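You operate a simulated robot arm through the tools that you are given. There is no shell and no other tool. Be economical: measure what you need, move in short steps, check, and stop when the job is done.

The job below is to be done with a simulated two-armed robot. You get a single attempt, and the scene is never put back.

Task
Put the grease jar on the top of the wooden bench away on the wide shelf of the steel rack. Put the 20 steel plug from the top of the wooden bench on the top of the green table and the 15 steel plug in the grey steel tray there. Stack the 12 V relay from the top of the wooden bench on top of the 6 V relay. Take the blue cup on the top of the wooden bench and put it away on the middle shelf of the steel rack. Open the right bench door, put the yellow cap from the top of the wooden bench on the shelf in the right bench cupboard and shut the door again. Put the 25 filter cartridge on top of the white cover. Press the drops button three times. Take the yellow stick and put it on top of the white plate. Press the orange button to switch it on. Fetch the paste tub and set it on the top of the test bench. Turn the number thirty-one grey switch to off. Open the meter lid. The order is free. Set down upright: grease jar, blue cup, cap.
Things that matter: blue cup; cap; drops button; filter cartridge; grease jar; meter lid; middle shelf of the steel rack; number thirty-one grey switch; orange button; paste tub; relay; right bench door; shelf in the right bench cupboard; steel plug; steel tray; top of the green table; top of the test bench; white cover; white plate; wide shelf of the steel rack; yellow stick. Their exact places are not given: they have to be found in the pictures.

The check looks at the end state, three seconds after you hand in, the way a careful person would. Anything else that was tipped, shoved, dropped, spilled or broken makes it a failure. Lids that push on must go on centred and level and be pressed home; caps that screw on are set level and turned clockwise until they are tight.

Robot
Two 6-joint arms with two-finger parallel grippers on one trunk, on a base that drives. Base frame: it is fixed to the floor where the robot stands at the start and does not move with it; the origin is under the middle of the robot, x ahead of it, y to its left, z up. Units: cm, degrees, N and s.
The left shoulder is at the start at [-7.7, 17.7, 83.2], the right one opposite. With the tool pointing down near the work surface each hand reaches from about 44 to 58 cm from the robot's upright axis, wherever it stands, measured 20 degrees to its own side. Places, roughly: blue cup (7x7x8 cm) [70, 70, 90]; cap [75, 100, 100]; drops button [-280, 150, 110]; filter cartridge [-25, 150, 75]; grease jar [75, -25, 100]; meter lid [-30, 180, 150]; middle shelf of the steel rack [-310, -620, 60]; number thirty-one grey switch [70, -170, 130]; orange button [-470, 0, 90]; paste tub [-525, 0, 50]; relay [50, 75, 100]; right bench door [-230, 130, 50]; shelf in the right bench cupboard [-230, 160, 50]; steel plug [75, 50, 100]; steel tray (20x16x4 cm) [70, 10, 90]; top of the green table [60, -260, 70]; top of the test bench (100x21 cm) [-260, 140, 90]; white cover [-425, 25, 100]; white plate [-500, 0, 100]; wide shelf of the steel rack [-310, -620, 90]; yellow stick (3x2x11 cm) [-310, 140, 100]. Payload 1.57 kg a hand.
The TCP of each hand is the grasp point between the finger pads, 3 cm short of the fingertips. In the tool frame z runs along the fingers and y along their closing line. Largest opening 8 cm; finger width 1.7, thickness 1.2; the body of the gripper, 4 by 8.2 cm, starts 8 cm behind the TCP.
Orientation is that of the tool frame in the base frame, as [roll, pitch, yaw] about the fixed x, y, z axes, in that order (R = Rz(yaw) Ry(pitch) Rx(roll)). With the fingers straight down and closing along the base's y, the tool's x points along the base's -x, its y along +y and its z along -z.

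Tools
- The arms move only by the tool send_rows. It takes "left_rows", "right_rows" or both (then of equal length, played together; a hand with none holds still); each is a list of rows, each an object (a shift or turn left out is 0, a gripper value left out holds the last) with "slide": the shift along the base's x, y, z in m, a list of three; "rotation": the turn, a rotation vector about the base's x, y, z in degrees, a list of three; "fingers": the closure, from 0 (fully open) to 1 (shut). In form: [{"slide": [dx, dy, dz], "rotation": [rx, ry, rz], "fingers": fingers}, ...]. A call has 1 to 8 rows; each row is the pose to reach, as a shift and turn from the pose commanded when the call began. Rows are played at 5 a second. More than 5 cm and 8.6 degrees between two rows, or a gripper value outside its range, and nothing of the call is played. A pose out of reach is approached as far as the arm can. The call stops where the force on the tool passes 40 N (or 10 N more than at its start, if that is more) or the arm is blocked; 0.2 s more then pass. The fingers move at their own pace (about 7.2 cm/s each) and stop on an object; they squeeze with about 24 N. The grip force told is the motor's: it shows also when the fingers shut on nothing. Time passes only in rows, and 0.2 s behind the last, so rows that repeat a pose let the fingers close. The reply holds the time, the measured pose of the TCP, the force on the tool along the base axes, the opening and the grip force, in the units named above and with some noise, with the torque about the TCP (base axes, N m) and any sound that the robot's microphone picked up.
- Cameras (640 x 400 px; columns grow to the right, rows downward): "scene" is now at [3.55, 4.19, 156.76]; the picture's right is [0.48, -0.88, 0.00], its down [-0.56, -0.31, -0.77] and it looks along [0.68, 0.37, -0.64] (base axes); focal length 255 px, centre (320, 200). "left" rides on the left gripper at [7.2, 0.7, -12.2] in its tool frame; the picture's right is [-0.09, 1.00, 0.00], its down [-0.84, -0.08, -0.54] and it looks along [-0.54, -0.05, 0.84] (tool axes); focal length 238 px, centre (320, 200). "right" rides on the right gripper at [7.2, -0.7, -12.2] in its tool frame; the picture's right is [0.09, 1.00, 0.00], its down [-0.84, 0.08, -0.54] and it looks along [-0.54, 0.05, 0.84] (tool axes); focal length 238 px, centre (320, 200).
- grab_frame(camera): a new picture of that camera. No time passes.
- move_column(by): slides the trunk up (or, below 0, down) by that many cm; the arms and the scene camera ride with it, the base frame stays. It gives what a move gives, with no picture.
- base_move(legs): drives the robot by 1 to 6 legs, each [ahead, left, turn to the left] in cm, cm and degrees, along the robot's own axes; the way and the turn of a leg run together, so that a leg with both is an arc; at most 150 cm and 180 degrees a leg. The arms and the cameras ride along, it lands a little off, and it stops where it bumps. It gives what a move gives.
- head_to(pan, tilt): turns the head with the scene camera to pan (to the left, within 143 degrees either way) and tilt (down, from -29 to 69), counted from straight ahead of the robot. It gives what a move gives.
- locate(camera, pixels): for up to 12 pixels [column, row] of the newest picture of that camera ("zoom" is the newest enlarged one), the place [x, y, z] in the base frame of the surface seen there, good to about 0.2 cm. No time passes.
- zoom(camera, box): a new picture of the part [left, top, right, bottom] of that camera's present view, enlarged. No time passes.
- finish_job(): hands the job in; it is judged then, once.

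Work in short steps. Measure before you move; look again where a grasp or a placing could have gone wrong, and mend it. You have 378 turns and 344 pictures in all, those below and enlarged ones among them. Open the grippers and draw the arms clear of the work before you hand the job in, unless the task says otherwise; then end with one line.

The tools are called as a command line: name --argument value ..., lists and objects as JSON in quotes. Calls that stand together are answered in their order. send_rows: Moves the arms, as the interface text tells. Its arguments: {"type":"object","properties":{"left_rows":{"type":"array","items":{"type":"object","properties":{"slide":{"type":"array","items":{"type":"number"}},"rotation":{"type":"array","items":{"type":"number"}},"fingers":{"type":"number"}}}},"right_rows":{"type":"array","items":{"type":"object","properties":{"slide":{"type":"array","items":{"type":"number"}},"rotation":{"type":"array","items":{"type":"number"}},"fingers":{"type":"number"}}}}},"required":[]} The other tools are called the same way: move_column (by) slides the trunk up or down; base_move (legs) drives the base; head_to (pan, tilt) turns the head that bears the scene camera; grab_frame (camera) takes a picture; locate (camera, pixels) gives the place of the surface under pixels of a picture; zoom (camera, box) takes an enlarged picture of a part of a camera's view; finish_job () hands the job in.

At the start:

```text
t: 0.0
left_tcp_pos: [30.69, 47.11, 121.35]
left_orientation: [-180.0, 0.0, 179.9]
left_ft_force: [-1.2, 0.4, -0.1]
left_torque: [0.01, 0.02, 0.0]
left_finger_gap: 8.0
left_finger_force: 0.0
right_tcp_pos: [41.37, 1.2, 116.69]
right_orientation: [180.0, -0.1, -180.0]
right_ft_force: [0.5, -0.3, 0.9]
right_torque: [-0.01, 0.03, 0.01]
right_finger_gap: 7.99
right_finger_force: 0.0
trunk travel left (down, up): [-27.5, 5.3]
robot x, y, heading: [0.2, -0.14, -0.1]
head pan, tilt: [28.7, 39.5]
```

scene: 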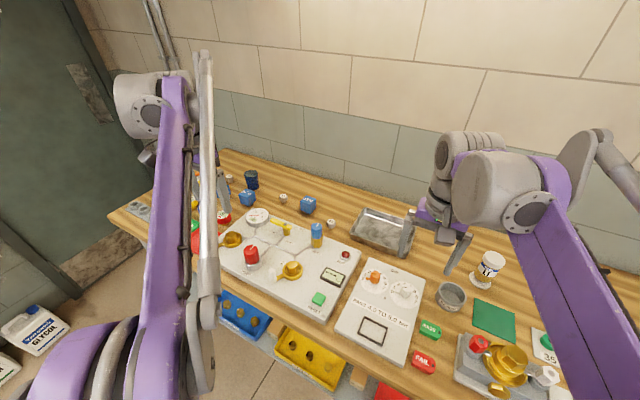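
right: 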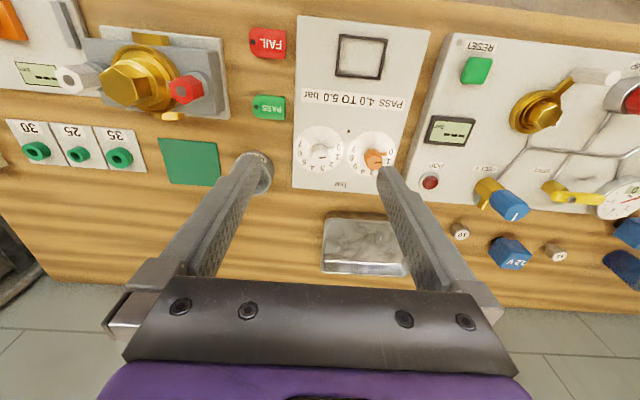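
left: 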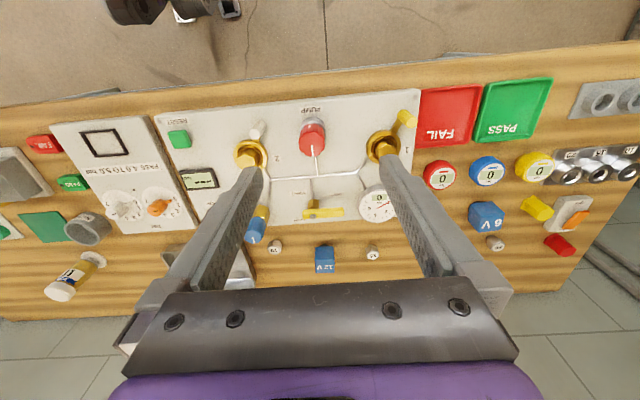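

The bench ahead holds many things; I look closer at the middle part and the left part of the scene picture before moving.

zoom --camera "scene" --box '[100, 140, 360, 300]'

zoom --camera "left" --box '[400, 60, 640, 290]'

zoom --camera "scene" --box '[320, 200, 640, 400]'

```text
2.46 times, centred on (230, 220) of scene
```

zoom: 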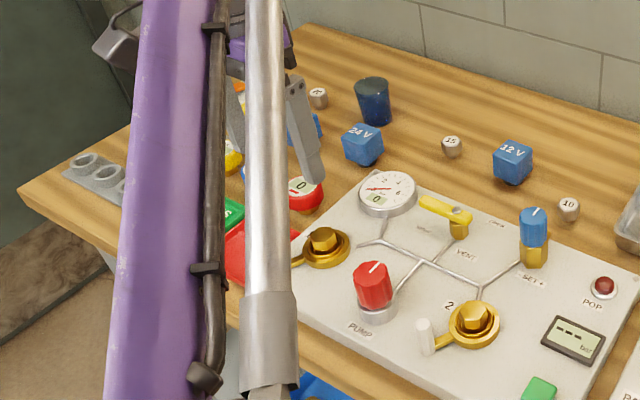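

```text
1.74 times, centred on (520, 175) of left
```

zoom: 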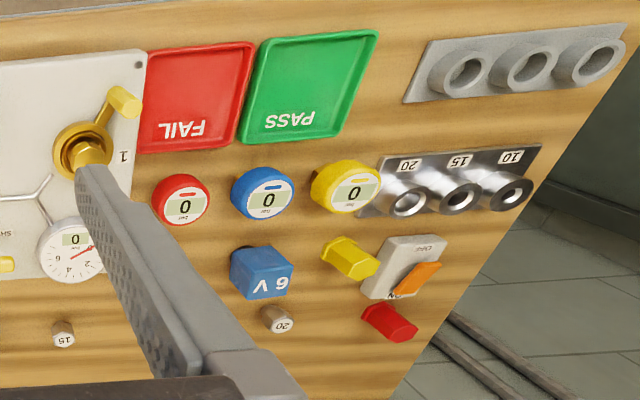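

```text
2.00 times, centred on (480, 300) of scene
```

zoom: 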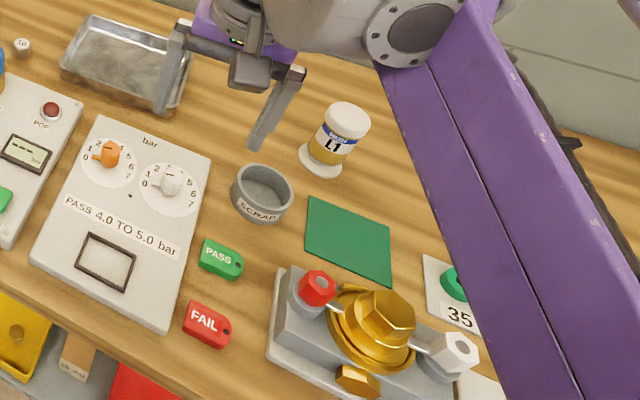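

The relays, plugs, cup and tray are found on the bench. Now I survey the rest of the room with the head.

head_to --pan 90 --tilt 15

grab_frame --camera "scene"

head_to --pan 140 --tilt 15

grab_frame --camera "scene"

head_to --pan -60 --tilt 20

grab_frame --camera "scene"

head_to --pan -130 --tilt 15

grab_frame --camera "scene"

```text
t: 1.3
left_tcp_pos: [30.72, 47.05, 121.29]
left_orientation: [180.0, -0.1, -180.0]
left_ft_force: [1.2, -0.6, -0.1]
left_torque: [0.01, 0.0, 0.02]
left_finger_gap: 8.0
left_finger_force: 0.0
right_tcp_pos: [41.42, 1.16, 116.52]
right_orientation: [-180.0, 0.0, 180.0]
right_ft_force: [0.5, 0.3, 0.1]
right_torque: [0.01, 0.01, -0.04]
right_finger_gap: 8.0
right_finger_force: 0.0
trunk travel left (down, up): [-27.5, 5.3]
robot x, y, heading: [0.1, -0.2, 0.0]
head pan, tilt: [90.0, 15.0]
```

```text
337 pictures are left
```

scene: 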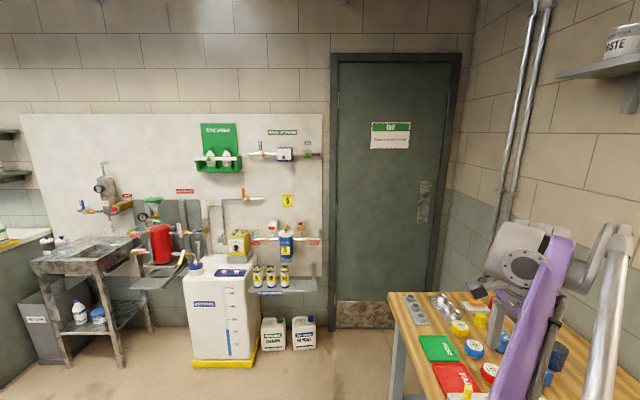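

```text
t: 2.5
left_tcp_pos: [30.75, 46.95, 121.42]
left_orientation: [179.9, 0.0, 180.0]
left_ft_force: [-1.3, 0.1, 0.9]
left_torque: [0.02, -0.01, 0.04]
left_finger_gap: 8.0
left_finger_force: 0.0
right_tcp_pos: [41.35, 1.22, 116.59]
right_orientation: [-180.0, 0.0, -180.0]
right_ft_force: [0.6, 0.1, 0.7]
right_torque: [0.01, 0.02, -0.01]
right_finger_gap: 7.97
right_finger_force: 0.1
trunk travel left (down, up): [-27.5, 5.3]
robot x, y, heading: [-0.03, 0.19, 0.2]
head pan, tilt: [140.0, 15.0]
```

```text
336 pictures are left
```

scene: 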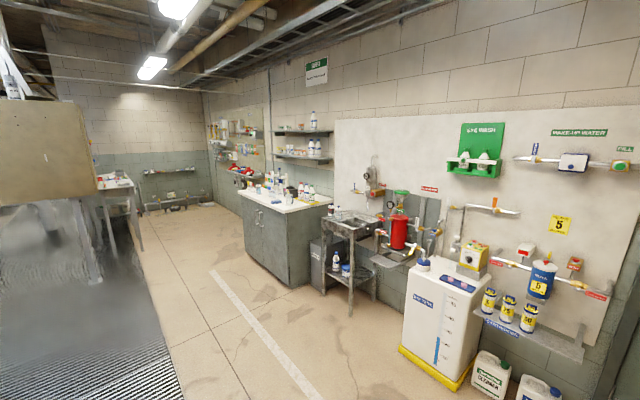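

```text
t: 5.4
left_tcp_pos: [30.82, 47.0, 121.26]
left_orientation: [-180.0, 0.0, -179.9]
left_ft_force: [0.7, 0.4, -0.2]
left_torque: [0.0, -0.01, -0.02]
left_finger_gap: 8.0
left_finger_force: 0.1
right_tcp_pos: [41.28, 1.26, 116.65]
right_orientation: [-180.0, 0.0, -180.0]
right_ft_force: [0.2, 0.6, -0.1]
right_torque: [0.01, -0.01, -0.02]
right_finger_gap: 8.0
right_finger_force: 0.0
trunk travel left (down, up): [-27.5, 5.3]
robot x, y, heading: [-0.01, 0.17, 0.1]
head pan, tilt: [-60.0, 20.0]
```

```text
335 pictures are left
```

scene: 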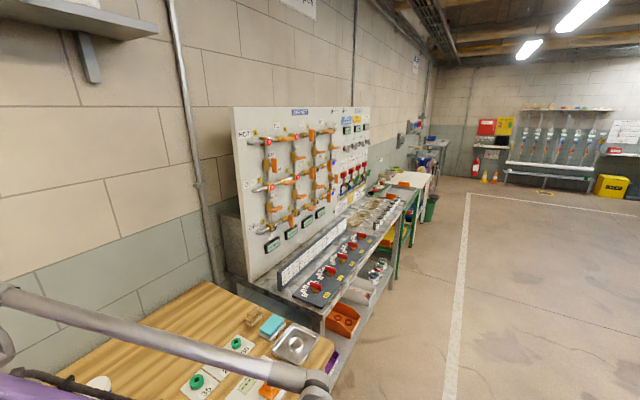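

```text
t: 6.8
left_tcp_pos: [30.75, 46.97, 121.35]
left_orientation: [180.0, 0.0, 180.0]
left_ft_force: [0.7, -0.4, -0.7]
left_torque: [0.03, 0.02, -0.01]
left_finger_gap: 7.99
left_finger_force: 0.1
right_tcp_pos: [41.32, 1.18, 116.63]
right_orientation: [179.9, -0.1, -180.0]
right_ft_force: [0.8, -0.3, -0.2]
right_torque: [-0.01, -0.01, 0.03]
right_finger_gap: 8.0
right_finger_force: 0.1
trunk travel left (down, up): [-27.5, 5.3]
robot x, y, heading: [-0.04, -0.15, -0.2]
head pan, tilt: [-130.0, 15.0]
```

```text
334 pictures are left
```

scene: 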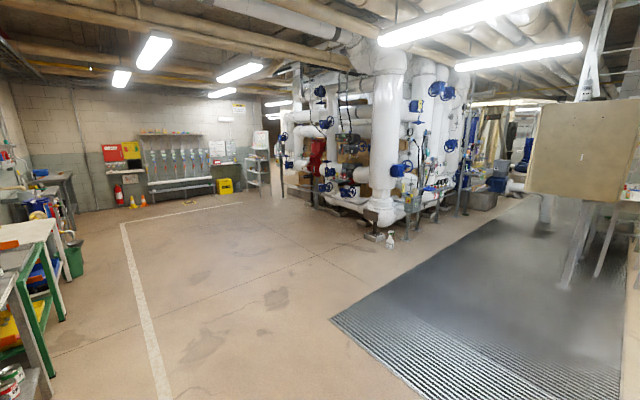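

Now back to the bench with a better viewing angle to measure the relays, plugs and cup.

head_to --pan 48 --tilt 40

grab_frame --camera "scene"

locate --camera "left" --pixels '[[487, 217], [326, 260], [275, 246], [373, 253], [495, 243], [537, 207], [558, 246], [576, 215], [62, 290], [88, 230]]'

```text
t: 9.5
left_tcp_pos: [30.69, 47.0, 121.38]
left_orientation: [180.0, 0.0, -179.9]
left_ft_force: [-0.7, -0.4, -0.2]
left_torque: [-0.07, 0.0, -0.01]
left_finger_gap: 7.99
left_finger_force: 0.1
right_tcp_pos: [41.26, 1.3, 116.61]
right_orientation: [179.9, 0.1, -179.9]
right_ft_force: [0.0, 0.3, -0.2]
right_torque: [0.0, 0.0, 0.01]
right_finger_gap: 7.99
right_finger_force: 0.1
trunk travel left (down, up): [-27.5, 5.3]
robot x, y, heading: [-0.15, -0.05, 0.1]
head pan, tilt: [48.0, 40.0]
```

```text
333 pictures are left
```

scene: 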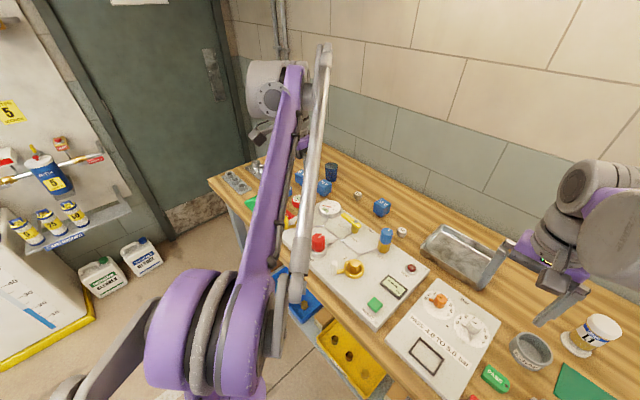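

```text
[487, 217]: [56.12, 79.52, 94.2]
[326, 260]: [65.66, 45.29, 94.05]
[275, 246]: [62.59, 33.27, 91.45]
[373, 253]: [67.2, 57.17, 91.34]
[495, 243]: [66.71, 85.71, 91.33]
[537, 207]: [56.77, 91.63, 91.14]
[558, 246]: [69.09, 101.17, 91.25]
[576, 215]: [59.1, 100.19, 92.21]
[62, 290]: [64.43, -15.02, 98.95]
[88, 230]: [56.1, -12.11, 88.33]
```

I measure the bench edge and the objects' extents from the new picture.

locate --camera "scene" --pixels '[[240, 232], [395, 391], [294, 310], [345, 365], [300, 337], [380, 207], [331, 170], [324, 187], [331, 162], [460, 250], [595, 325], [250, 345]]'

zoom --camera "scene" --box '[200, 140, 420, 280]'

```text
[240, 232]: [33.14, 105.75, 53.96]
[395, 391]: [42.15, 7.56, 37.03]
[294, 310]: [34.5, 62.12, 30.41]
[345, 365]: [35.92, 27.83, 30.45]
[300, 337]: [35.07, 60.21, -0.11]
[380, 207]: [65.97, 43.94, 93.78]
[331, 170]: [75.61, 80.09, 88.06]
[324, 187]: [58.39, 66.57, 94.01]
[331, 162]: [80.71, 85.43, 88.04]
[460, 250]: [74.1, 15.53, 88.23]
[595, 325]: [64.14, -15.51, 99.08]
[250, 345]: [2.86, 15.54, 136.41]
```

```text
2.86 times, centred on (310, 210) of scene
```

zoom: 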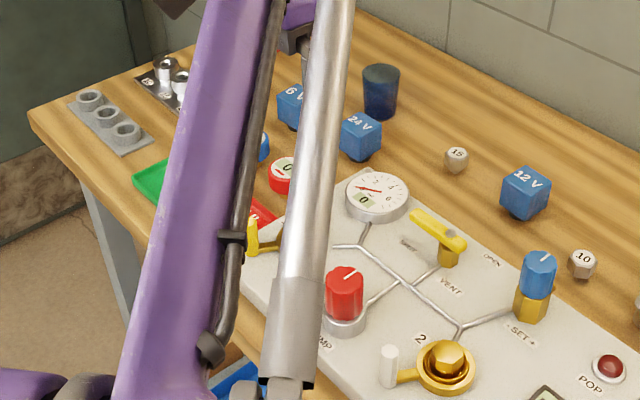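

Bench top is z≈88, with its front at x≈33. I drive left 27 and ahead 8 to bring the 12 V relay (65.6, 45.3) into the left hand's reach.

base_move --legs '[[0, 27, 0], [8, 0, 0]]'

grab_frame --camera "left"

grab_frame --camera "scene"

```text
t: 13.1
left_tcp_pos: [38.39, 74.39, 121.25]
left_orientation: [180.0, 0.0, -179.6]
left_ft_force: [0.1, 0.3, 0.3]
left_torque: [-0.03, 0.02, -0.02]
left_finger_gap: 8.0
left_finger_force: 0.1
right_tcp_pos: [49.3, 28.64, 116.54]
right_orientation: [-180.0, -0.1, -179.5]
right_ft_force: [0.8, 0.1, -0.4]
right_torque: [0.01, 0.01, 0.02]
right_finger_gap: 8.01
right_finger_force: 0.2
trunk travel left (down, up): [-27.5, 5.3]
robot x, y, heading: [8.14, 26.89, 0.7]
head pan, tilt: [48.0, 40.0]
```

```text
331 pictures are left
```

left: 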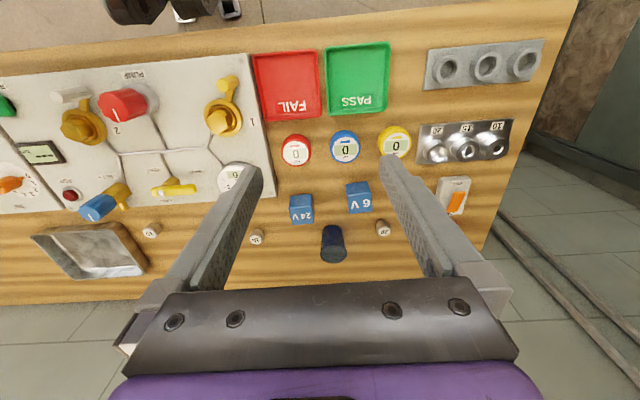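

```text
330 pictures are left
```

scene: 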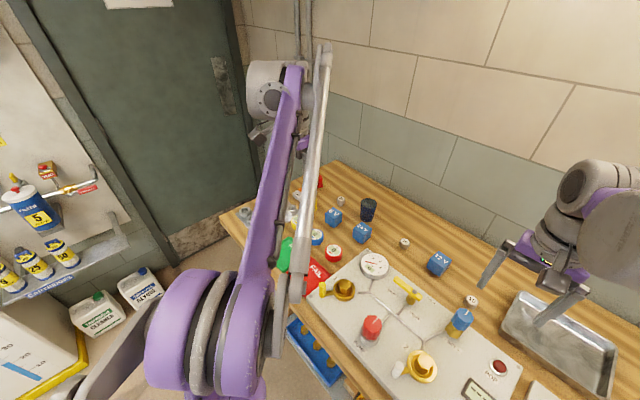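

I move the right arm aside (y −15) and bring the left hand above the 12 V relay at about (65.6, 45.3), high.

send_rows --right_rows '[{"slide": [0, -0.03, 0]}, {"slide": [0, -0.06, 0]}, {"slide": [0, -0.09, 0]}, {"slide": [0, -0.12, 0]}, {"slide": [0, -0.15, 0]}, {"slide": [0, -0.15, 0]}, {"slide": [0, -0.15, 0]}, {"slide": [0, -0.15, 0]}]' --left_rows '[{"slide": [0.033, -0.036, 0]}, {"slide": [0.066, -0.072, 0]}, {"slide": [0.1, -0.108, -0.01]}, {"slide": [0.133, -0.144, -0.02]}, {"slide": [0.166, -0.18, -0.04]}, {"slide": [0.2, -0.216, -0.06]}, {"slide": [0.23, -0.252, -0.08]}, {"slide": [0.25, -0.29, -0.1]}]'

grab_frame --camera "left"

```text
refused: row 3 steps farther than a row can; nothing moved
```

```text
329 pictures are left
```

left: 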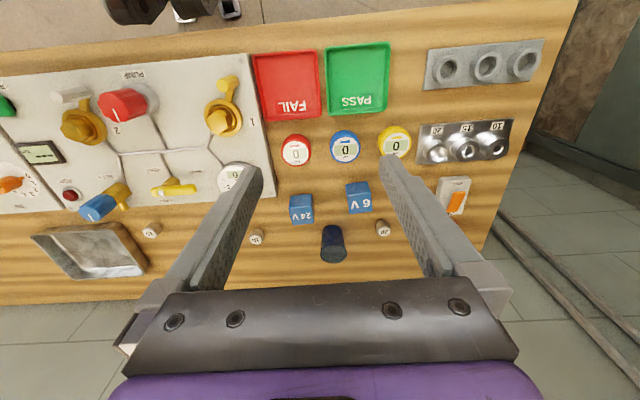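

The step limit was slightly passed; I send it with smaller steps (8 rows of ~4.5 cm).

send_rows --right_rows '[{"slide": [0, -0.03, 0]}, {"slide": [0, -0.06, 0]}, {"slide": [0, -0.09, 0]}, {"slide": [0, -0.12, 0]}, {"slide": [0, -0.15, 0]}, {"slide": [0, -0.15, 0]}, {"slide": [0, -0.15, 0]}, {"slide": [0, -0.15, 0]}]' --left_rows '[{"slide": [0.03, -0.033, -0.005]}, {"slide": [0.06, -0.066, -0.01]}, {"slide": [0.09, -0.099, -0.015]}, {"slide": [0.12, -0.132, -0.02]}, {"slide": [0.15, -0.165, -0.025]}, {"slide": [0.18, -0.198, -0.03]}, {"slide": [0.21, -0.231, -0.035]}, {"slide": [0.24, -0.264, -0.04]}]'

grab_frame --camera "left"

```text
t: 14.9
left_tcp_pos: [62.29, 47.96, 117.15]
left_orientation: [179.9, -0.1, -179.5]
left_ft_force: [0.5, 0.3, 0.0]
left_torque: [0.04, 0.02, 0.04]
left_finger_gap: 7.98
left_finger_force: 0.1
right_tcp_pos: [49.48, 13.73, 116.39]
right_orientation: [-179.9, 0.0, -179.5]
right_ft_force: [0.3, -0.1, 0.0]
right_torque: [0.03, -0.02, -0.02]
right_finger_gap: 8.0
right_finger_force: 0.0
trunk travel left (down, up): [-27.5, 5.3]
robot x, y, heading: [7.74, 26.96, 0.5]
head pan, tilt: [48.0, 40.0]
```

```text
328 pictures are left
```

left: 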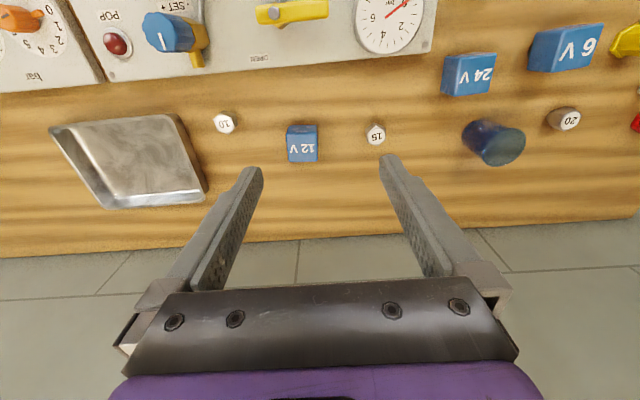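

The relay is at (302,143). I measure its corners, and the neighbours' tops.

zoom --camera "left" --box '[200, 90, 420, 220]'

locate --camera "left" --pixels '[[290, 138], [314, 138], [290, 158], [314, 158], [302, 130], [375, 133], [565, 118], [480, 130], [470, 75], [564, 50], [505, 145], [224, 122]]'

```text
2.91 times, centred on (310, 155) of left
```

zoom: 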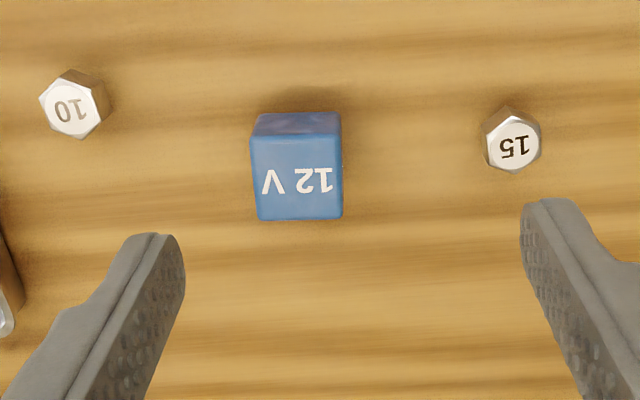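

```text
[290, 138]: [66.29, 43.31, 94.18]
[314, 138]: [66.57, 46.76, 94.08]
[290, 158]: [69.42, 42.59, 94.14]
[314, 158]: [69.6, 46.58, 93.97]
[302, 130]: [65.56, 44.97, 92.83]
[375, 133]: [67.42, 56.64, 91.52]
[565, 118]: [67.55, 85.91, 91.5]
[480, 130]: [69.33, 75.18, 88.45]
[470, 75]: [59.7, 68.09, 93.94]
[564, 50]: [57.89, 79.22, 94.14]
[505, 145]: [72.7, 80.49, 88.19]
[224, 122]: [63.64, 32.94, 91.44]
```

I measure the relay's edges more finely in the zoom.

locate --camera "zoom" --pixels '[[255, 140], [339, 138], [260, 216], [341, 216], [298, 178], [260, 122], [338, 120], [510, 146]]'

```text
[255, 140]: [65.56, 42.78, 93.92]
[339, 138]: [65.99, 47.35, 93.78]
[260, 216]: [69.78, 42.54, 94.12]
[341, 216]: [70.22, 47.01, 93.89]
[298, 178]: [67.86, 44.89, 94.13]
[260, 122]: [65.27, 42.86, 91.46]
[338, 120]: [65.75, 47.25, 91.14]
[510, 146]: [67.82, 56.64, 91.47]
```

Relay 12 V centre is (67.85, 44.9), turned about −5°. I go down onto it, open, stopping at TCP z 100 to check.

send_rows --left_rows '[{"slide": [0.025, -0.015, -0.03], "rotation": [0, 0, -2.5]}, {"slide": [0.056, -0.031, -0.06], "rotation": [0, 0, -5]}, {"slide": [0.056, -0.031, -0.1], "rotation": [0, 0, -5]}, {"slide": [0.056, -0.031, -0.14], "rotation": [0, 0, -5]}, {"slide": [0.056, -0.031, -0.17], "rotation": [0, 0, -5]}, {"slide": [0.056, -0.031, -0.17], "rotation": [0, 0, -5]}]'

grab_frame --camera "left"

```text
t: 16.3
left_tcp_pos: [67.73, 44.88, 100.35]
left_orientation: [-180.0, 0.0, 175.5]
left_ft_force: [-1.1, 0.4, -1.0]
left_torque: [-0.01, 0.0, 0.01]
left_finger_gap: 7.99
left_finger_force: 0.1
right_tcp_pos: [49.43, 13.84, 116.49]
right_orientation: [-179.9, 0.0, -179.6]
right_ft_force: [-0.1, 0.0, 0.0]
right_torque: [0.01, 0.0, -0.03]
right_finger_gap: 8.01
right_finger_force: 0.1
trunk travel left (down, up): [-27.5, 5.3]
robot x, y, heading: [7.74, 27.49, 0.7]
head pan, tilt: [48.0, 40.0]
```

```text
326 pictures are left
```

left: 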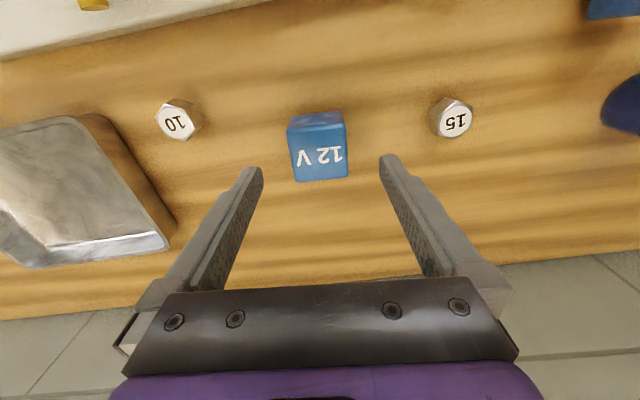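

Well straddled. I lower 7.8 cm and close.

send_rows --left_rows '[{"slide": [0, 0, -0.04]}, {"slide": [0, 0, -0.078]}, {"slide": [0, 0, -0.078], "fingers": 1}, {"slide": [0, 0, -0.078], "fingers": 1}, {"slide": [0, 0, -0.078], "fingers": 1}, {"slide": [0, 0, -0.04], "fingers": 1}, {"slide": [0, 0, 0.0], "fingers": 1}, {"slide": [0, 0, 0.04], "fingers": 1}]'

grab_frame --camera "left"

```text
t: 18.1
left_tcp_pos: [68.17, 44.75, 104.26]
left_orientation: [-180.0, 0.0, 175.6]
left_ft_force: [0.6, -0.6, -1.0]
left_torque: [-0.01, -0.02, 0.01]
left_finger_gap: 4.76
left_finger_force: 23.9
right_tcp_pos: [49.38, 13.79, 116.49]
right_orientation: [-179.9, 0.0, -179.5]
right_ft_force: [0.4, 1.3, 0.4]
right_torque: [0.01, 0.0, -0.02]
right_finger_gap: 7.98
right_finger_force: 0.1
trunk travel left (down, up): [-27.5, 5.3]
robot x, y, heading: [7.9, 27.09, 0.5]
head pan, tilt: [48.0, 40.0]
```

```text
325 pictures are left
```

left: 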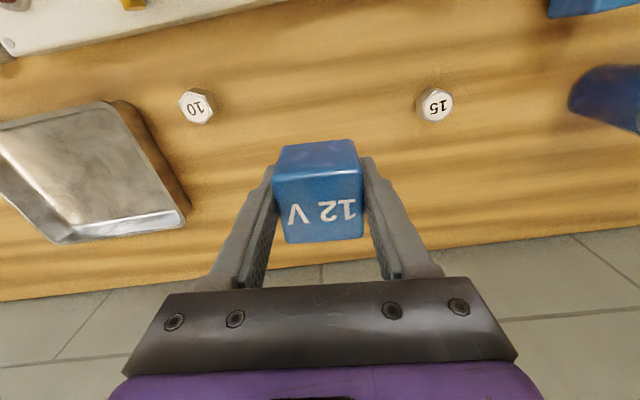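

Relay held (gap 4.76). I raise 10 cm, then drive 34 left toward the 6 V relay.

send_rows --left_rows '[{"slide": [0, 0, 0.05]}, {"slide": [-0.04, 0, 0.08]}, {"slide": [-0.08, 0, 0.1]}, {"slide": [-0.08, 0, 0.1]}]'

base_move --legs '[[0, 34, 0]]'

grab_frame --camera "left"

grab_frame --camera "scene"

```text
t: 19.1
left_tcp_pos: [60.06, 44.52, 114.23]
left_orientation: [-180.0, 0.0, 175.4]
left_ft_force: [0.9, 0.0, -0.2]
left_torque: [0.0, 0.01, 0.0]
left_finger_gap: 4.75
left_finger_force: 23.8
right_tcp_pos: [49.45, 13.94, 116.41]
right_orientation: [-179.9, -0.1, -179.5]
right_ft_force: [-0.2, 0.6, -0.5]
right_torque: [0.03, 0.0, 0.03]
right_finger_gap: 8.0
right_finger_force: 0.1
trunk travel left (down, up): [-27.5, 5.3]
robot x, y, heading: [8.19, 27.17, 0.8]
head pan, tilt: [48.0, 40.0]
```

```text
t: 22.6
left_tcp_pos: [59.49, 78.4, 114.19]
left_orientation: [179.9, 0.0, 176.0]
left_ft_force: [-0.5, 0.6, -1.3]
left_torque: [0.0, 0.0, -0.02]
left_finger_gap: 4.74
left_finger_force: 23.6
right_tcp_pos: [49.05, 47.48, 116.4]
right_orientation: [179.9, 0.0, -179.1]
right_ft_force: [-0.8, 0.0, -0.1]
right_torque: [-0.01, -0.01, 0.0]
right_finger_gap: 7.96
right_finger_force: 0.0
trunk travel left (down, up): [-27.5, 5.3]
robot x, y, heading: [7.64, 60.64, 0.7]
head pan, tilt: [48.0, 40.0]
```

```text
324 pictures are left
```

left: 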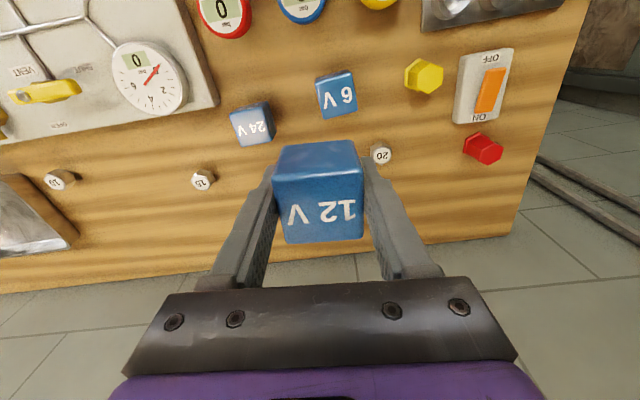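

```text
323 pictures are left
```

scene: 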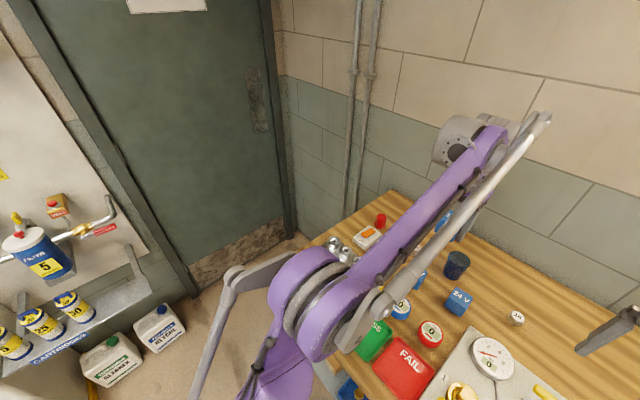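

The 6 V relay's top is at (337,95) in the left picture. I measure its corners.

zoom --camera "left" --box '[220, 40, 520, 210]'

locate --camera "left" --pixels '[[319, 83], [350, 75], [326, 116], [355, 108], [337, 95], [407, 60], [441, 72], [424, 90], [424, 70], [380, 155], [278, 160], [357, 160]]'

```text
2.13 times, centred on (370, 125) of left
```

zoom: 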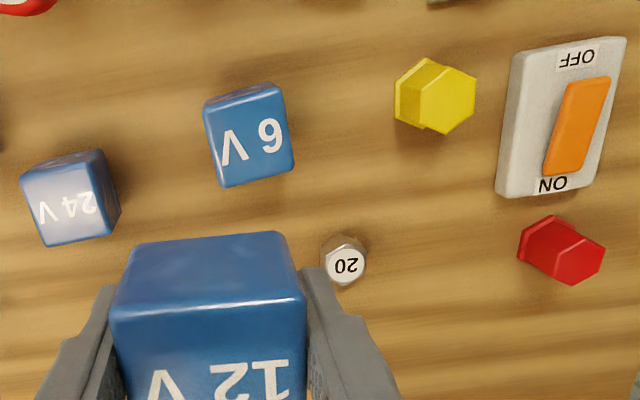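

```text
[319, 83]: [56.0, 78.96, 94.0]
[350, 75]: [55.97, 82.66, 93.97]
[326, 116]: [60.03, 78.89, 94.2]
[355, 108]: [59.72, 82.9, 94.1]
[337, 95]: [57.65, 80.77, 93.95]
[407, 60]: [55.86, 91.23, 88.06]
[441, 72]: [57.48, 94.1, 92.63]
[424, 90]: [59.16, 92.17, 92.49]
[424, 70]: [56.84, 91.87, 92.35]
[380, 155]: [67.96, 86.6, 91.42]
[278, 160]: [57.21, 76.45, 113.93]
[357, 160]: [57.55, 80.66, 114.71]
```

I refine with zoom points on the 6 V corners and the held relay's top.

locate --camera "zoom" --pixels '[[210, 110], [280, 91], [291, 165], [225, 184], [249, 137], [120, 305], [298, 298], [140, 248], [280, 238]]'

```text
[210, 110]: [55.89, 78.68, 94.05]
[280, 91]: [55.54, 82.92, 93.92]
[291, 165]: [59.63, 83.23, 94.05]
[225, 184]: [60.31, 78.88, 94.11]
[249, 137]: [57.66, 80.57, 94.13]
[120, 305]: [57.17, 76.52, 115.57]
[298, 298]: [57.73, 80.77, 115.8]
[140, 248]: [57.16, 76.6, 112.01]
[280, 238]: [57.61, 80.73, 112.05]
```

6 V centre is (57.84, 80.93), yaw about +5°. I shift by (−1.85, +2.3), turn +10° and lower to TCP z≈101, then look.

send_rows --left_rows '[{"slide": [-0.01, 0.012, 0], "rotation": [0, 0, 5]}, {"slide": [-0.0185, 0.023, -0.01], "rotation": [0, 0, 10]}, {"slide": [-0.0185, 0.023, -0.05], "rotation": [0, 0, 10]}, {"slide": [-0.0185, 0.023, -0.09], "rotation": [0, 0, 10]}, {"slide": [-0.0185, 0.023, -0.13], "rotation": [0, 0, 10]}, {"slide": [-0.0185, 0.023, -0.13], "rotation": [0, 0, 10]}]'

grab_frame --camera "left"

zoom --camera "left" --box '[220, 100, 420, 260]'

zoom --camera "scene" --box '[350, 190, 530, 340]'

```text
t: 24.0
left_tcp_pos: [57.46, 80.65, 101.13]
left_orientation: [-180.0, 0.0, -174.0]
left_ft_force: [-0.2, 0.1, -0.7]
left_torque: [-0.02, -0.02, 0.05]
left_finger_gap: 4.74
left_finger_force: 23.8
right_tcp_pos: [49.15, 47.44, 116.47]
right_orientation: [-180.0, 0.0, -179.1]
right_ft_force: [-1.0, -0.1, 0.0]
right_torque: [0.02, 0.0, 0.03]
right_finger_gap: 8.0
right_finger_force: 0.0
trunk travel left (down, up): [-27.5, 5.3]
robot x, y, heading: [7.49, 60.42, 1.0]
head pan, tilt: [48.0, 40.0]
```

```text
321 pictures are left
```

left: 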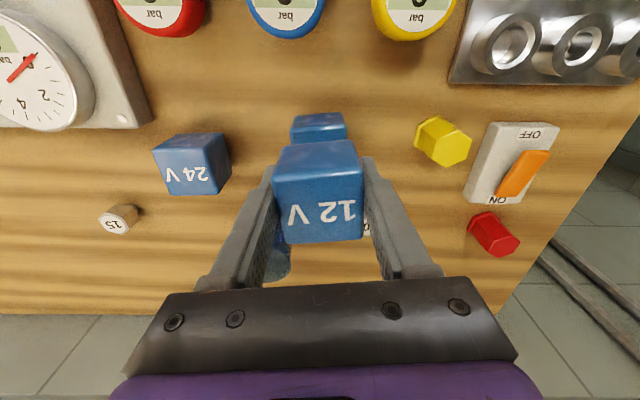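

```text
2.50 times, centred on (320, 180) of left
```

zoom: 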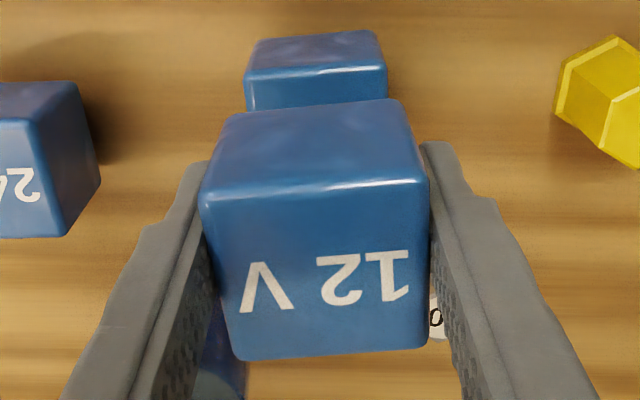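

```text
2.67 times, centred on (440, 265) of scene
```

zoom: 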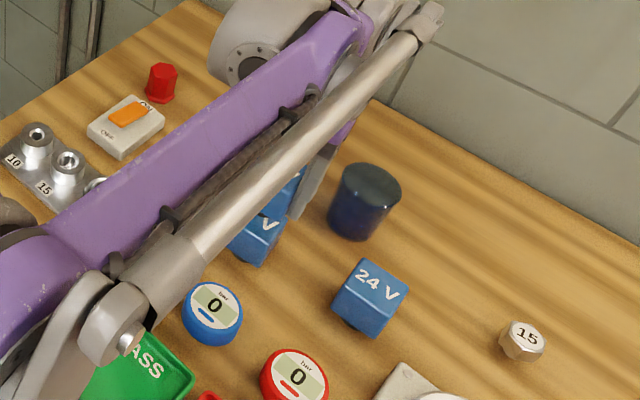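

I compare the front edges of both relays by measuring points.

locate --camera "zoom" --pixels '[[254, 84], [380, 72], [252, 95], [384, 90], [235, 125], [400, 112], [215, 190], [420, 175], [318, 80], [318, 150]]'

```text
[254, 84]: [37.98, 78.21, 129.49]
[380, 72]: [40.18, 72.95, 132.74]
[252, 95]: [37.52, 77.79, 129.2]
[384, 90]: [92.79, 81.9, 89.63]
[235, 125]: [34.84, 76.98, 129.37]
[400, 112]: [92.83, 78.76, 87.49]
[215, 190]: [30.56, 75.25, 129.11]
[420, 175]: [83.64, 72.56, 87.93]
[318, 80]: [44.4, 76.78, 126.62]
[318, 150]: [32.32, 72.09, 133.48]
```

That read the scene zoom; I re-zoom the left view and measure.

zoom --camera "left" --box '[220, 100, 420, 260]'

locate --camera "zoom" --pixels '[[254, 84], [380, 72], [252, 95], [384, 88], [235, 120], [400, 107], [215, 190], [415, 175], [318, 90], [318, 150]]'

```text
2.50 times, centred on (320, 180) of left
```

zoom: 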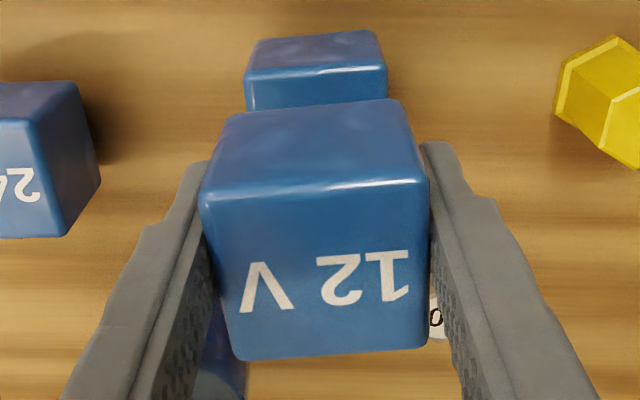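

```text
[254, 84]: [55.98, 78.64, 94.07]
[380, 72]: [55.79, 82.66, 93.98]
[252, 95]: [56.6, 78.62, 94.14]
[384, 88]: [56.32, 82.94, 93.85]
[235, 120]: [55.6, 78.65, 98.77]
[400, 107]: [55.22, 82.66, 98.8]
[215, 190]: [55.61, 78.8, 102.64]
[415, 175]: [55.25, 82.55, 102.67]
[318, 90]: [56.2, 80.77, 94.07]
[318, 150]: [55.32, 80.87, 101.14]
```

Held relay is 0.3 cm short in x and 0.15 in y; yaws match. I correct and lower gently to contact.

send_rows --left_rows '[{"slide": [0.003, 0.0015, -0.01]}, {"slide": [0.003, 0.0015, -0.02]}, {"slide": [0.003, 0.0015, -0.023]}, {"slide": [0.003, 0.0015, -0.025]}, {"slide": [0.003, 0.0015, -0.026]}]'

grab_frame --camera "left"

```text
t: 25.2
left_tcp_pos: [57.88, 80.85, 98.57]
left_orientation: [180.0, 0.0, -174.0]
left_ft_force: [-0.4, -0.4, -1.0]
left_torque: [0.03, 0.01, -0.02]
left_finger_gap: 4.77
left_finger_force: 24.1
right_tcp_pos: [49.15, 47.38, 116.53]
right_orientation: [180.0, 0.0, -179.2]
right_ft_force: [-0.3, 0.2, -0.6]
right_torque: [0.0, 0.0, 0.02]
right_finger_gap: 8.03
right_finger_force: 0.1
trunk travel left (down, up): [-27.5, 5.3]
robot x, y, heading: [7.32, 60.29, 1.0]
head pan, tilt: [48.0, 40.0]
```

```text
317 pictures are left
```

left: 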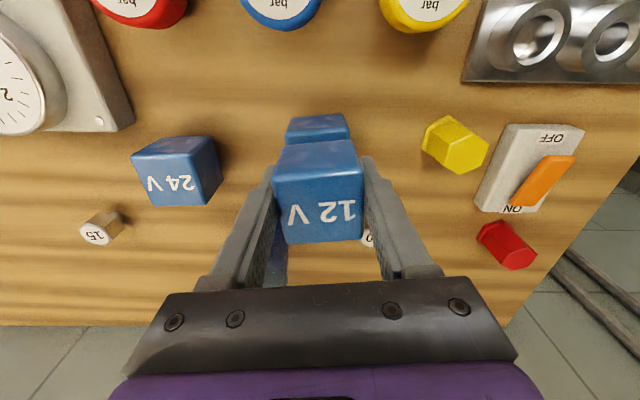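

No contact yet (force −1 N). I go on down by millimetres.

send_rows --left_rows '[{"slide": [0, 0, -0.001]}, {"slide": [0, 0, -0.002]}, {"slide": [0, 0, -0.003]}]'

```text
t: 26.0
left_tcp_pos: [57.83, 80.82, 98.43]
left_orientation: [180.0, 0.1, -174.0]
left_ft_force: [2.3, 1.3, 19.2]
left_torque: [0.08, -0.2, 0.02]
left_finger_gap: 4.77
left_finger_force: 23.7
right_tcp_pos: [49.07, 47.34, 116.6]
right_orientation: [179.9, 0.1, -179.1]
right_ft_force: [0.5, 0.7, -0.1]
right_torque: [-0.01, 0.0, -0.01]
right_finger_gap: 8.03
right_finger_force: 0.1
trunk travel left (down, up): [-27.5, 5.3]
robot x, y, heading: [7.84, 60.12, 0.9]
head pan, tilt: [48.0, 40.0]
```

Contact at TCP z 98.43 (19 N), relay seated. I ease up a little, open, and rise.

send_rows --left_rows '[{"slide": [0, 0, 0.0015]}, {"slide": [0, 0, 0.0015], "fingers": 0.15}, {"slide": [0, 0, 0.0015], "fingers": 0}, {"slide": [0, 0, 0.0015], "fingers": 0}, {"slide": [0, 0, 0.04], "fingers": 0}, {"slide": [0, 0, 0.08], "fingers": 0}, {"slide": [0, 0, 0.12], "fingers": 0}]'

grab_frame --camera "left"

```text
t: 27.6
left_tcp_pos: [57.82, 80.67, 110.39]
left_orientation: [180.0, 0.0, -174.0]
left_ft_force: [-0.3, 0.1, 0.4]
left_torque: [0.02, -0.01, 0.03]
left_finger_gap: 8.0
left_finger_force: 0.0
right_tcp_pos: [49.1, 47.34, 116.39]
right_orientation: [-180.0, 0.0, -179.2]
right_ft_force: [-0.1, 0.0, -0.1]
right_torque: [-0.02, 0.02, 0.05]
right_finger_gap: 7.98
right_finger_force: 0.1
trunk travel left (down, up): [-27.5, 5.3]
robot x, y, heading: [7.68, 60.4, 1.1]
head pan, tilt: [48.0, 40.0]
```

```text
316 pictures are left
```

left: 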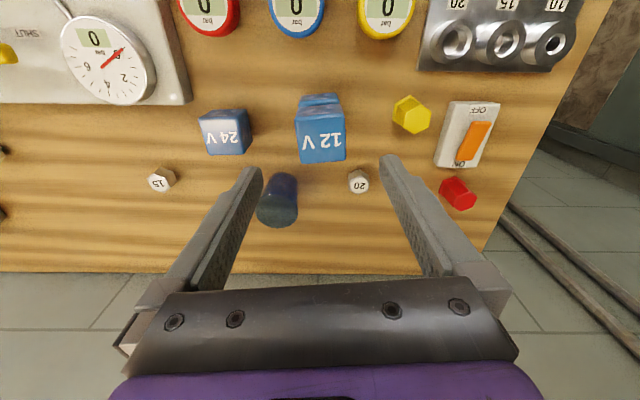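

The stack looks good. Next the 15 plug at about (67.8, 56.6): I drive right 20 and look.

base_move --legs '[[0, -20, -1]]'

send_rows --left_rows '[{"slide": [0.03, -0.015, 0], "rotation": [0, 0, -5]}, {"slide": [0.06, -0.03, 0], "rotation": [0, 0, -5]}, {"slide": [0.08, -0.04, 0], "rotation": [0, 0, -5]}]'

zoom --camera "left" --box '[200, 80, 440, 230]'

```text
t: 30.1
left_tcp_pos: [58.25, 58.96, 110.33]
left_orientation: [179.9, 0.0, -175.3]
left_ft_force: [-0.1, 0.3, 1.2]
left_torque: [-0.02, 0.02, 0.01]
left_finger_gap: 8.01
left_finger_force: 0.0
right_tcp_pos: [48.87, 25.85, 116.39]
right_orientation: [180.0, -0.1, 179.8]
right_ft_force: [0.7, -0.8, -0.6]
right_torque: [-0.02, 0.02, 0.01]
right_finger_gap: 8.01
right_finger_force: 0.0
trunk travel left (down, up): [-27.5, 5.3]
robot x, y, heading: [7.56, 40.04, -0.4]
head pan, tilt: [48.0, 40.0]
```

```text
t: 30.9
left_tcp_pos: [66.48, 55.2, 110.41]
left_orientation: [179.9, 0.0, 179.7]
left_ft_force: [-0.1, -0.2, -0.5]
left_torque: [-0.05, -0.01, -0.02]
left_finger_gap: 8.03
left_finger_force: 0.1
right_tcp_pos: [48.98, 25.87, 116.51]
right_orientation: [-180.0, 0.0, 179.7]
right_ft_force: [0.9, -0.9, -0.4]
right_torque: [-0.01, 0.02, -0.01]
right_finger_gap: 8.03
right_finger_force: 0.1
trunk travel left (down, up): [-27.5, 5.3]
robot x, y, heading: [7.72, 39.81, -0.5]
head pan, tilt: [48.0, 40.0]
```

```text
2.67 times, centred on (320, 155) of left
```

zoom: 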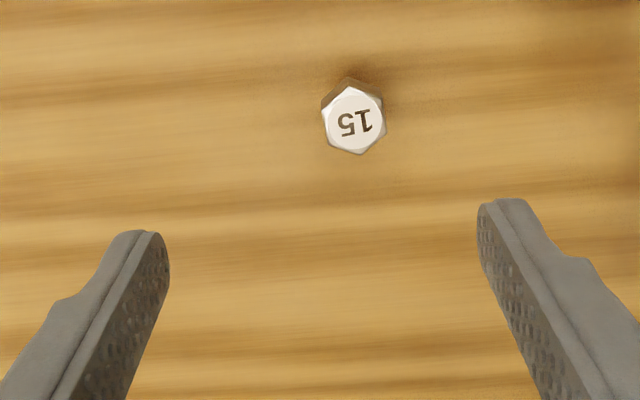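

locate --camera "zoom" --pixels '[[354, 118], [326, 120], [384, 122], [356, 90], [358, 150], [350, 80]]'

```text
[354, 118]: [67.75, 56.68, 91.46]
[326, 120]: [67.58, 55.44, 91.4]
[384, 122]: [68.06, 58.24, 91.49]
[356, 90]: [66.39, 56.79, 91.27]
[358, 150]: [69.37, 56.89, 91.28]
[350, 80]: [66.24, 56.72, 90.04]
```

Plug 15 centre is (67.8, 56.8), top 91.45. I descend with tips just above the bench and grip.

send_rows --left_rows '[{"slide": [0.013, 0.016, -0.04]}, {"slide": [0.013, 0.016, -0.08]}, {"slide": [0.013, 0.016, -0.12]}, {"slide": [0.013, 0.016, -0.16]}, {"slide": [0.013, 0.016, -0.188]}, {"slide": [0.013, 0.016, -0.188], "fingers": 1}, {"slide": [0.013, 0.016, -0.188], "fingers": 1}, {"slide": [0.013, 0.016, -0.188], "fingers": 1}]'

send_rows --left_rows '[{"slide": [0, 0, 0.04]}, {"slide": [0, 0, 0.08]}, {"slide": [0, 0, 0.12]}, {"slide": [0, 0, 0.16]}]'

grab_frame --camera "left"

```text
t: 32.7
left_tcp_pos: [67.62, 56.67, 91.53]
left_orientation: [180.0, 0.0, 179.7]
left_ft_force: [0.1, -0.7, 0.2]
left_torque: [-0.01, -0.01, -0.02]
left_finger_gap: 3.39
left_finger_force: 23.6
right_tcp_pos: [48.93, 25.88, 116.51]
right_orientation: [180.0, 0.0, 179.8]
right_ft_force: [-0.4, -0.3, 0.4]
right_torque: [0.01, 0.0, -0.01]
right_finger_gap: 7.99
right_finger_force: 0.1
trunk travel left (down, up): [-27.5, 5.3]
robot x, y, heading: [7.88, 39.66, -0.5]
head pan, tilt: [48.0, 40.0]
```

```text
t: 33.7
left_tcp_pos: [67.84, 56.73, 107.69]
left_orientation: [-180.0, 0.0, 179.7]
left_ft_force: [0.0, 0.6, -1.0]
left_torque: [0.01, -0.01, 0.01]
left_finger_gap: 3.35
left_finger_force: 24.0
right_tcp_pos: [48.89, 25.93, 116.48]
right_orientation: [-179.9, 0.1, 179.6]
right_ft_force: [-0.2, 0.1, -0.2]
right_torque: [0.0, -0.01, 0.01]
right_finger_gap: 8.01
right_finger_force: 0.1
trunk travel left (down, up): [-27.5, 5.3]
robot x, y, heading: [7.69, 40.05, -0.2]
head pan, tilt: [48.0, 40.0]
```

```text
314 pictures are left
```

left: 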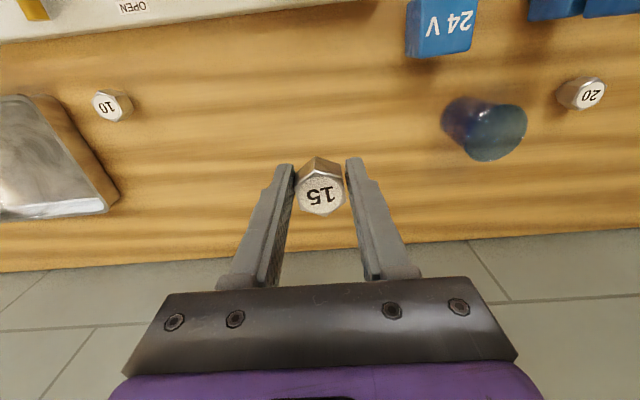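

Plug held. I drive right 40 so that the left hand is over the steel tray, then look.

base_move --legs '[[0, -40, 0]]'

grab_frame --camera "left"

```text
t: 37.8
left_tcp_pos: [67.55, 15.51, 107.5]
left_orientation: [-180.0, -0.1, 179.0]
left_ft_force: [0.4, -0.2, -1.9]
left_torque: [0.01, 0.04, -0.03]
left_finger_gap: 3.37
left_finger_force: 24.2
right_tcp_pos: [48.3, -14.93, 116.48]
right_orientation: [-179.9, 0.0, 178.9]
right_ft_force: [0.2, 0.0, 0.5]
right_torque: [0.0, -0.01, -0.03]
right_finger_gap: 8.0
right_finger_force: 0.0
trunk travel left (down, up): [-27.5, 5.3]
robot x, y, heading: [7.25, -0.59, -1.2]
head pan, tilt: [48.0, 40.0]
```

```text
313 pictures are left
```

left: 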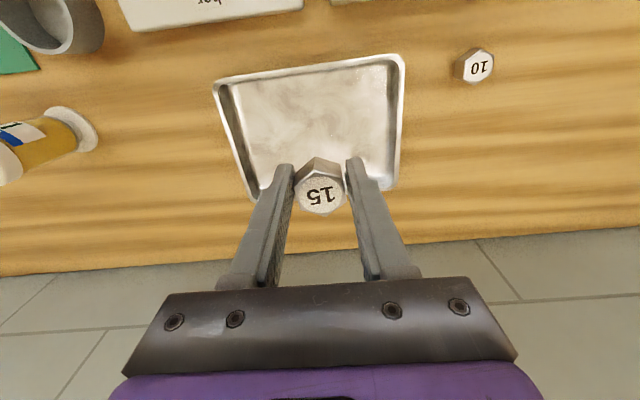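

The tray's floor spans about (235–395, 70–185). I measure floor and rim.

locate --camera "left" --pixels '[[250, 95], [380, 85], [262, 170], [385, 175], [315, 120], [215, 85], [403, 60], [398, 185], [75, 125], [310, 66]]'

```text
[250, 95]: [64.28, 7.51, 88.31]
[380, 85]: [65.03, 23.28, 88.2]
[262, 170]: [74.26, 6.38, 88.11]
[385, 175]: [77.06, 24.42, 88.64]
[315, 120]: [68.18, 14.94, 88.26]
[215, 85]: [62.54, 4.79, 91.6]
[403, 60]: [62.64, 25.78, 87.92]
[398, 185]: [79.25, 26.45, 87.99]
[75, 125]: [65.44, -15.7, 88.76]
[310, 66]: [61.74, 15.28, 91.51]
```

Tray floor centre ≈ (70, 15), z 88.3. I lower the plug into it and open.

send_rows --left_rows '[{"slide": [0.02, 0, -0.04]}, {"slide": [0.02, 0, -0.08]}, {"slide": [0.02, 0, -0.12]}, {"slide": [0.02, 0, -0.148]}, {"slide": [0.02, 0, -0.153]}, {"slide": [0.02, 0, -0.156]}, {"slide": [0.02, 0, -0.158]}]'

```text
t: 39.4
left_tcp_pos: [69.45, 15.52, 91.96]
left_orientation: [180.0, 0.0, 179.0]
left_ft_force: [-1.0, -0.8, -2.2]
left_torque: [0.04, -0.01, -0.02]
left_finger_gap: 3.39
left_finger_force: 24.3
right_tcp_pos: [48.23, -14.94, 116.5]
right_orientation: [-180.0, 0.0, 178.8]
right_ft_force: [-0.1, -0.7, 0.3]
right_torque: [-0.01, -0.01, -0.01]
right_finger_gap: 8.0
right_finger_force: 0.0
trunk travel left (down, up): [-27.5, 5.3]
robot x, y, heading: [7.02, -0.64, -1.1]
head pan, tilt: [48.0, 40.0]
```

No contact yet; a couple more millimetres, then open and rise.

send_rows --left_rows '[{"slide": [0, 0, -0.002]}, {"slide": [0, 0, -0.003]}, {"slide": [0, 0, -0.003], "fingers": 0.3}, {"slide": [0, 0, -0.003], "fingers": 0}, {"slide": [0, 0, -0.003], "fingers": 0}, {"slide": [0, 0, 0.04], "fingers": 0}, {"slide": [0, 0, 0.08], "fingers": 0}, {"slide": [0, 0, 0.12], "fingers": 0}]'

grab_frame --camera "left"

```text
t: 41.2
left_tcp_pos: [69.17, 15.68, 103.76]
left_orientation: [-180.0, 0.0, 178.9]
left_ft_force: [-0.5, -0.4, -0.7]
left_torque: [-0.01, 0.01, 0.0]
left_finger_gap: 7.96
left_finger_force: 0.1
right_tcp_pos: [48.12, -14.97, 116.49]
right_orientation: [-180.0, 0.0, 178.9]
right_ft_force: [0.0, 0.6, -0.2]
right_torque: [-0.01, -0.01, -0.01]
right_finger_gap: 8.02
right_finger_force: 0.0
trunk travel left (down, up): [-27.5, 5.3]
robot x, y, heading: [7.08, -0.7, -0.9]
head pan, tilt: [48.0, 40.0]
```

```text
312 pictures are left
```

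left: 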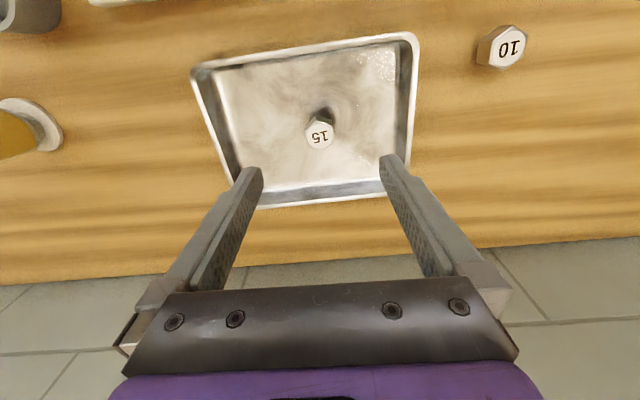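

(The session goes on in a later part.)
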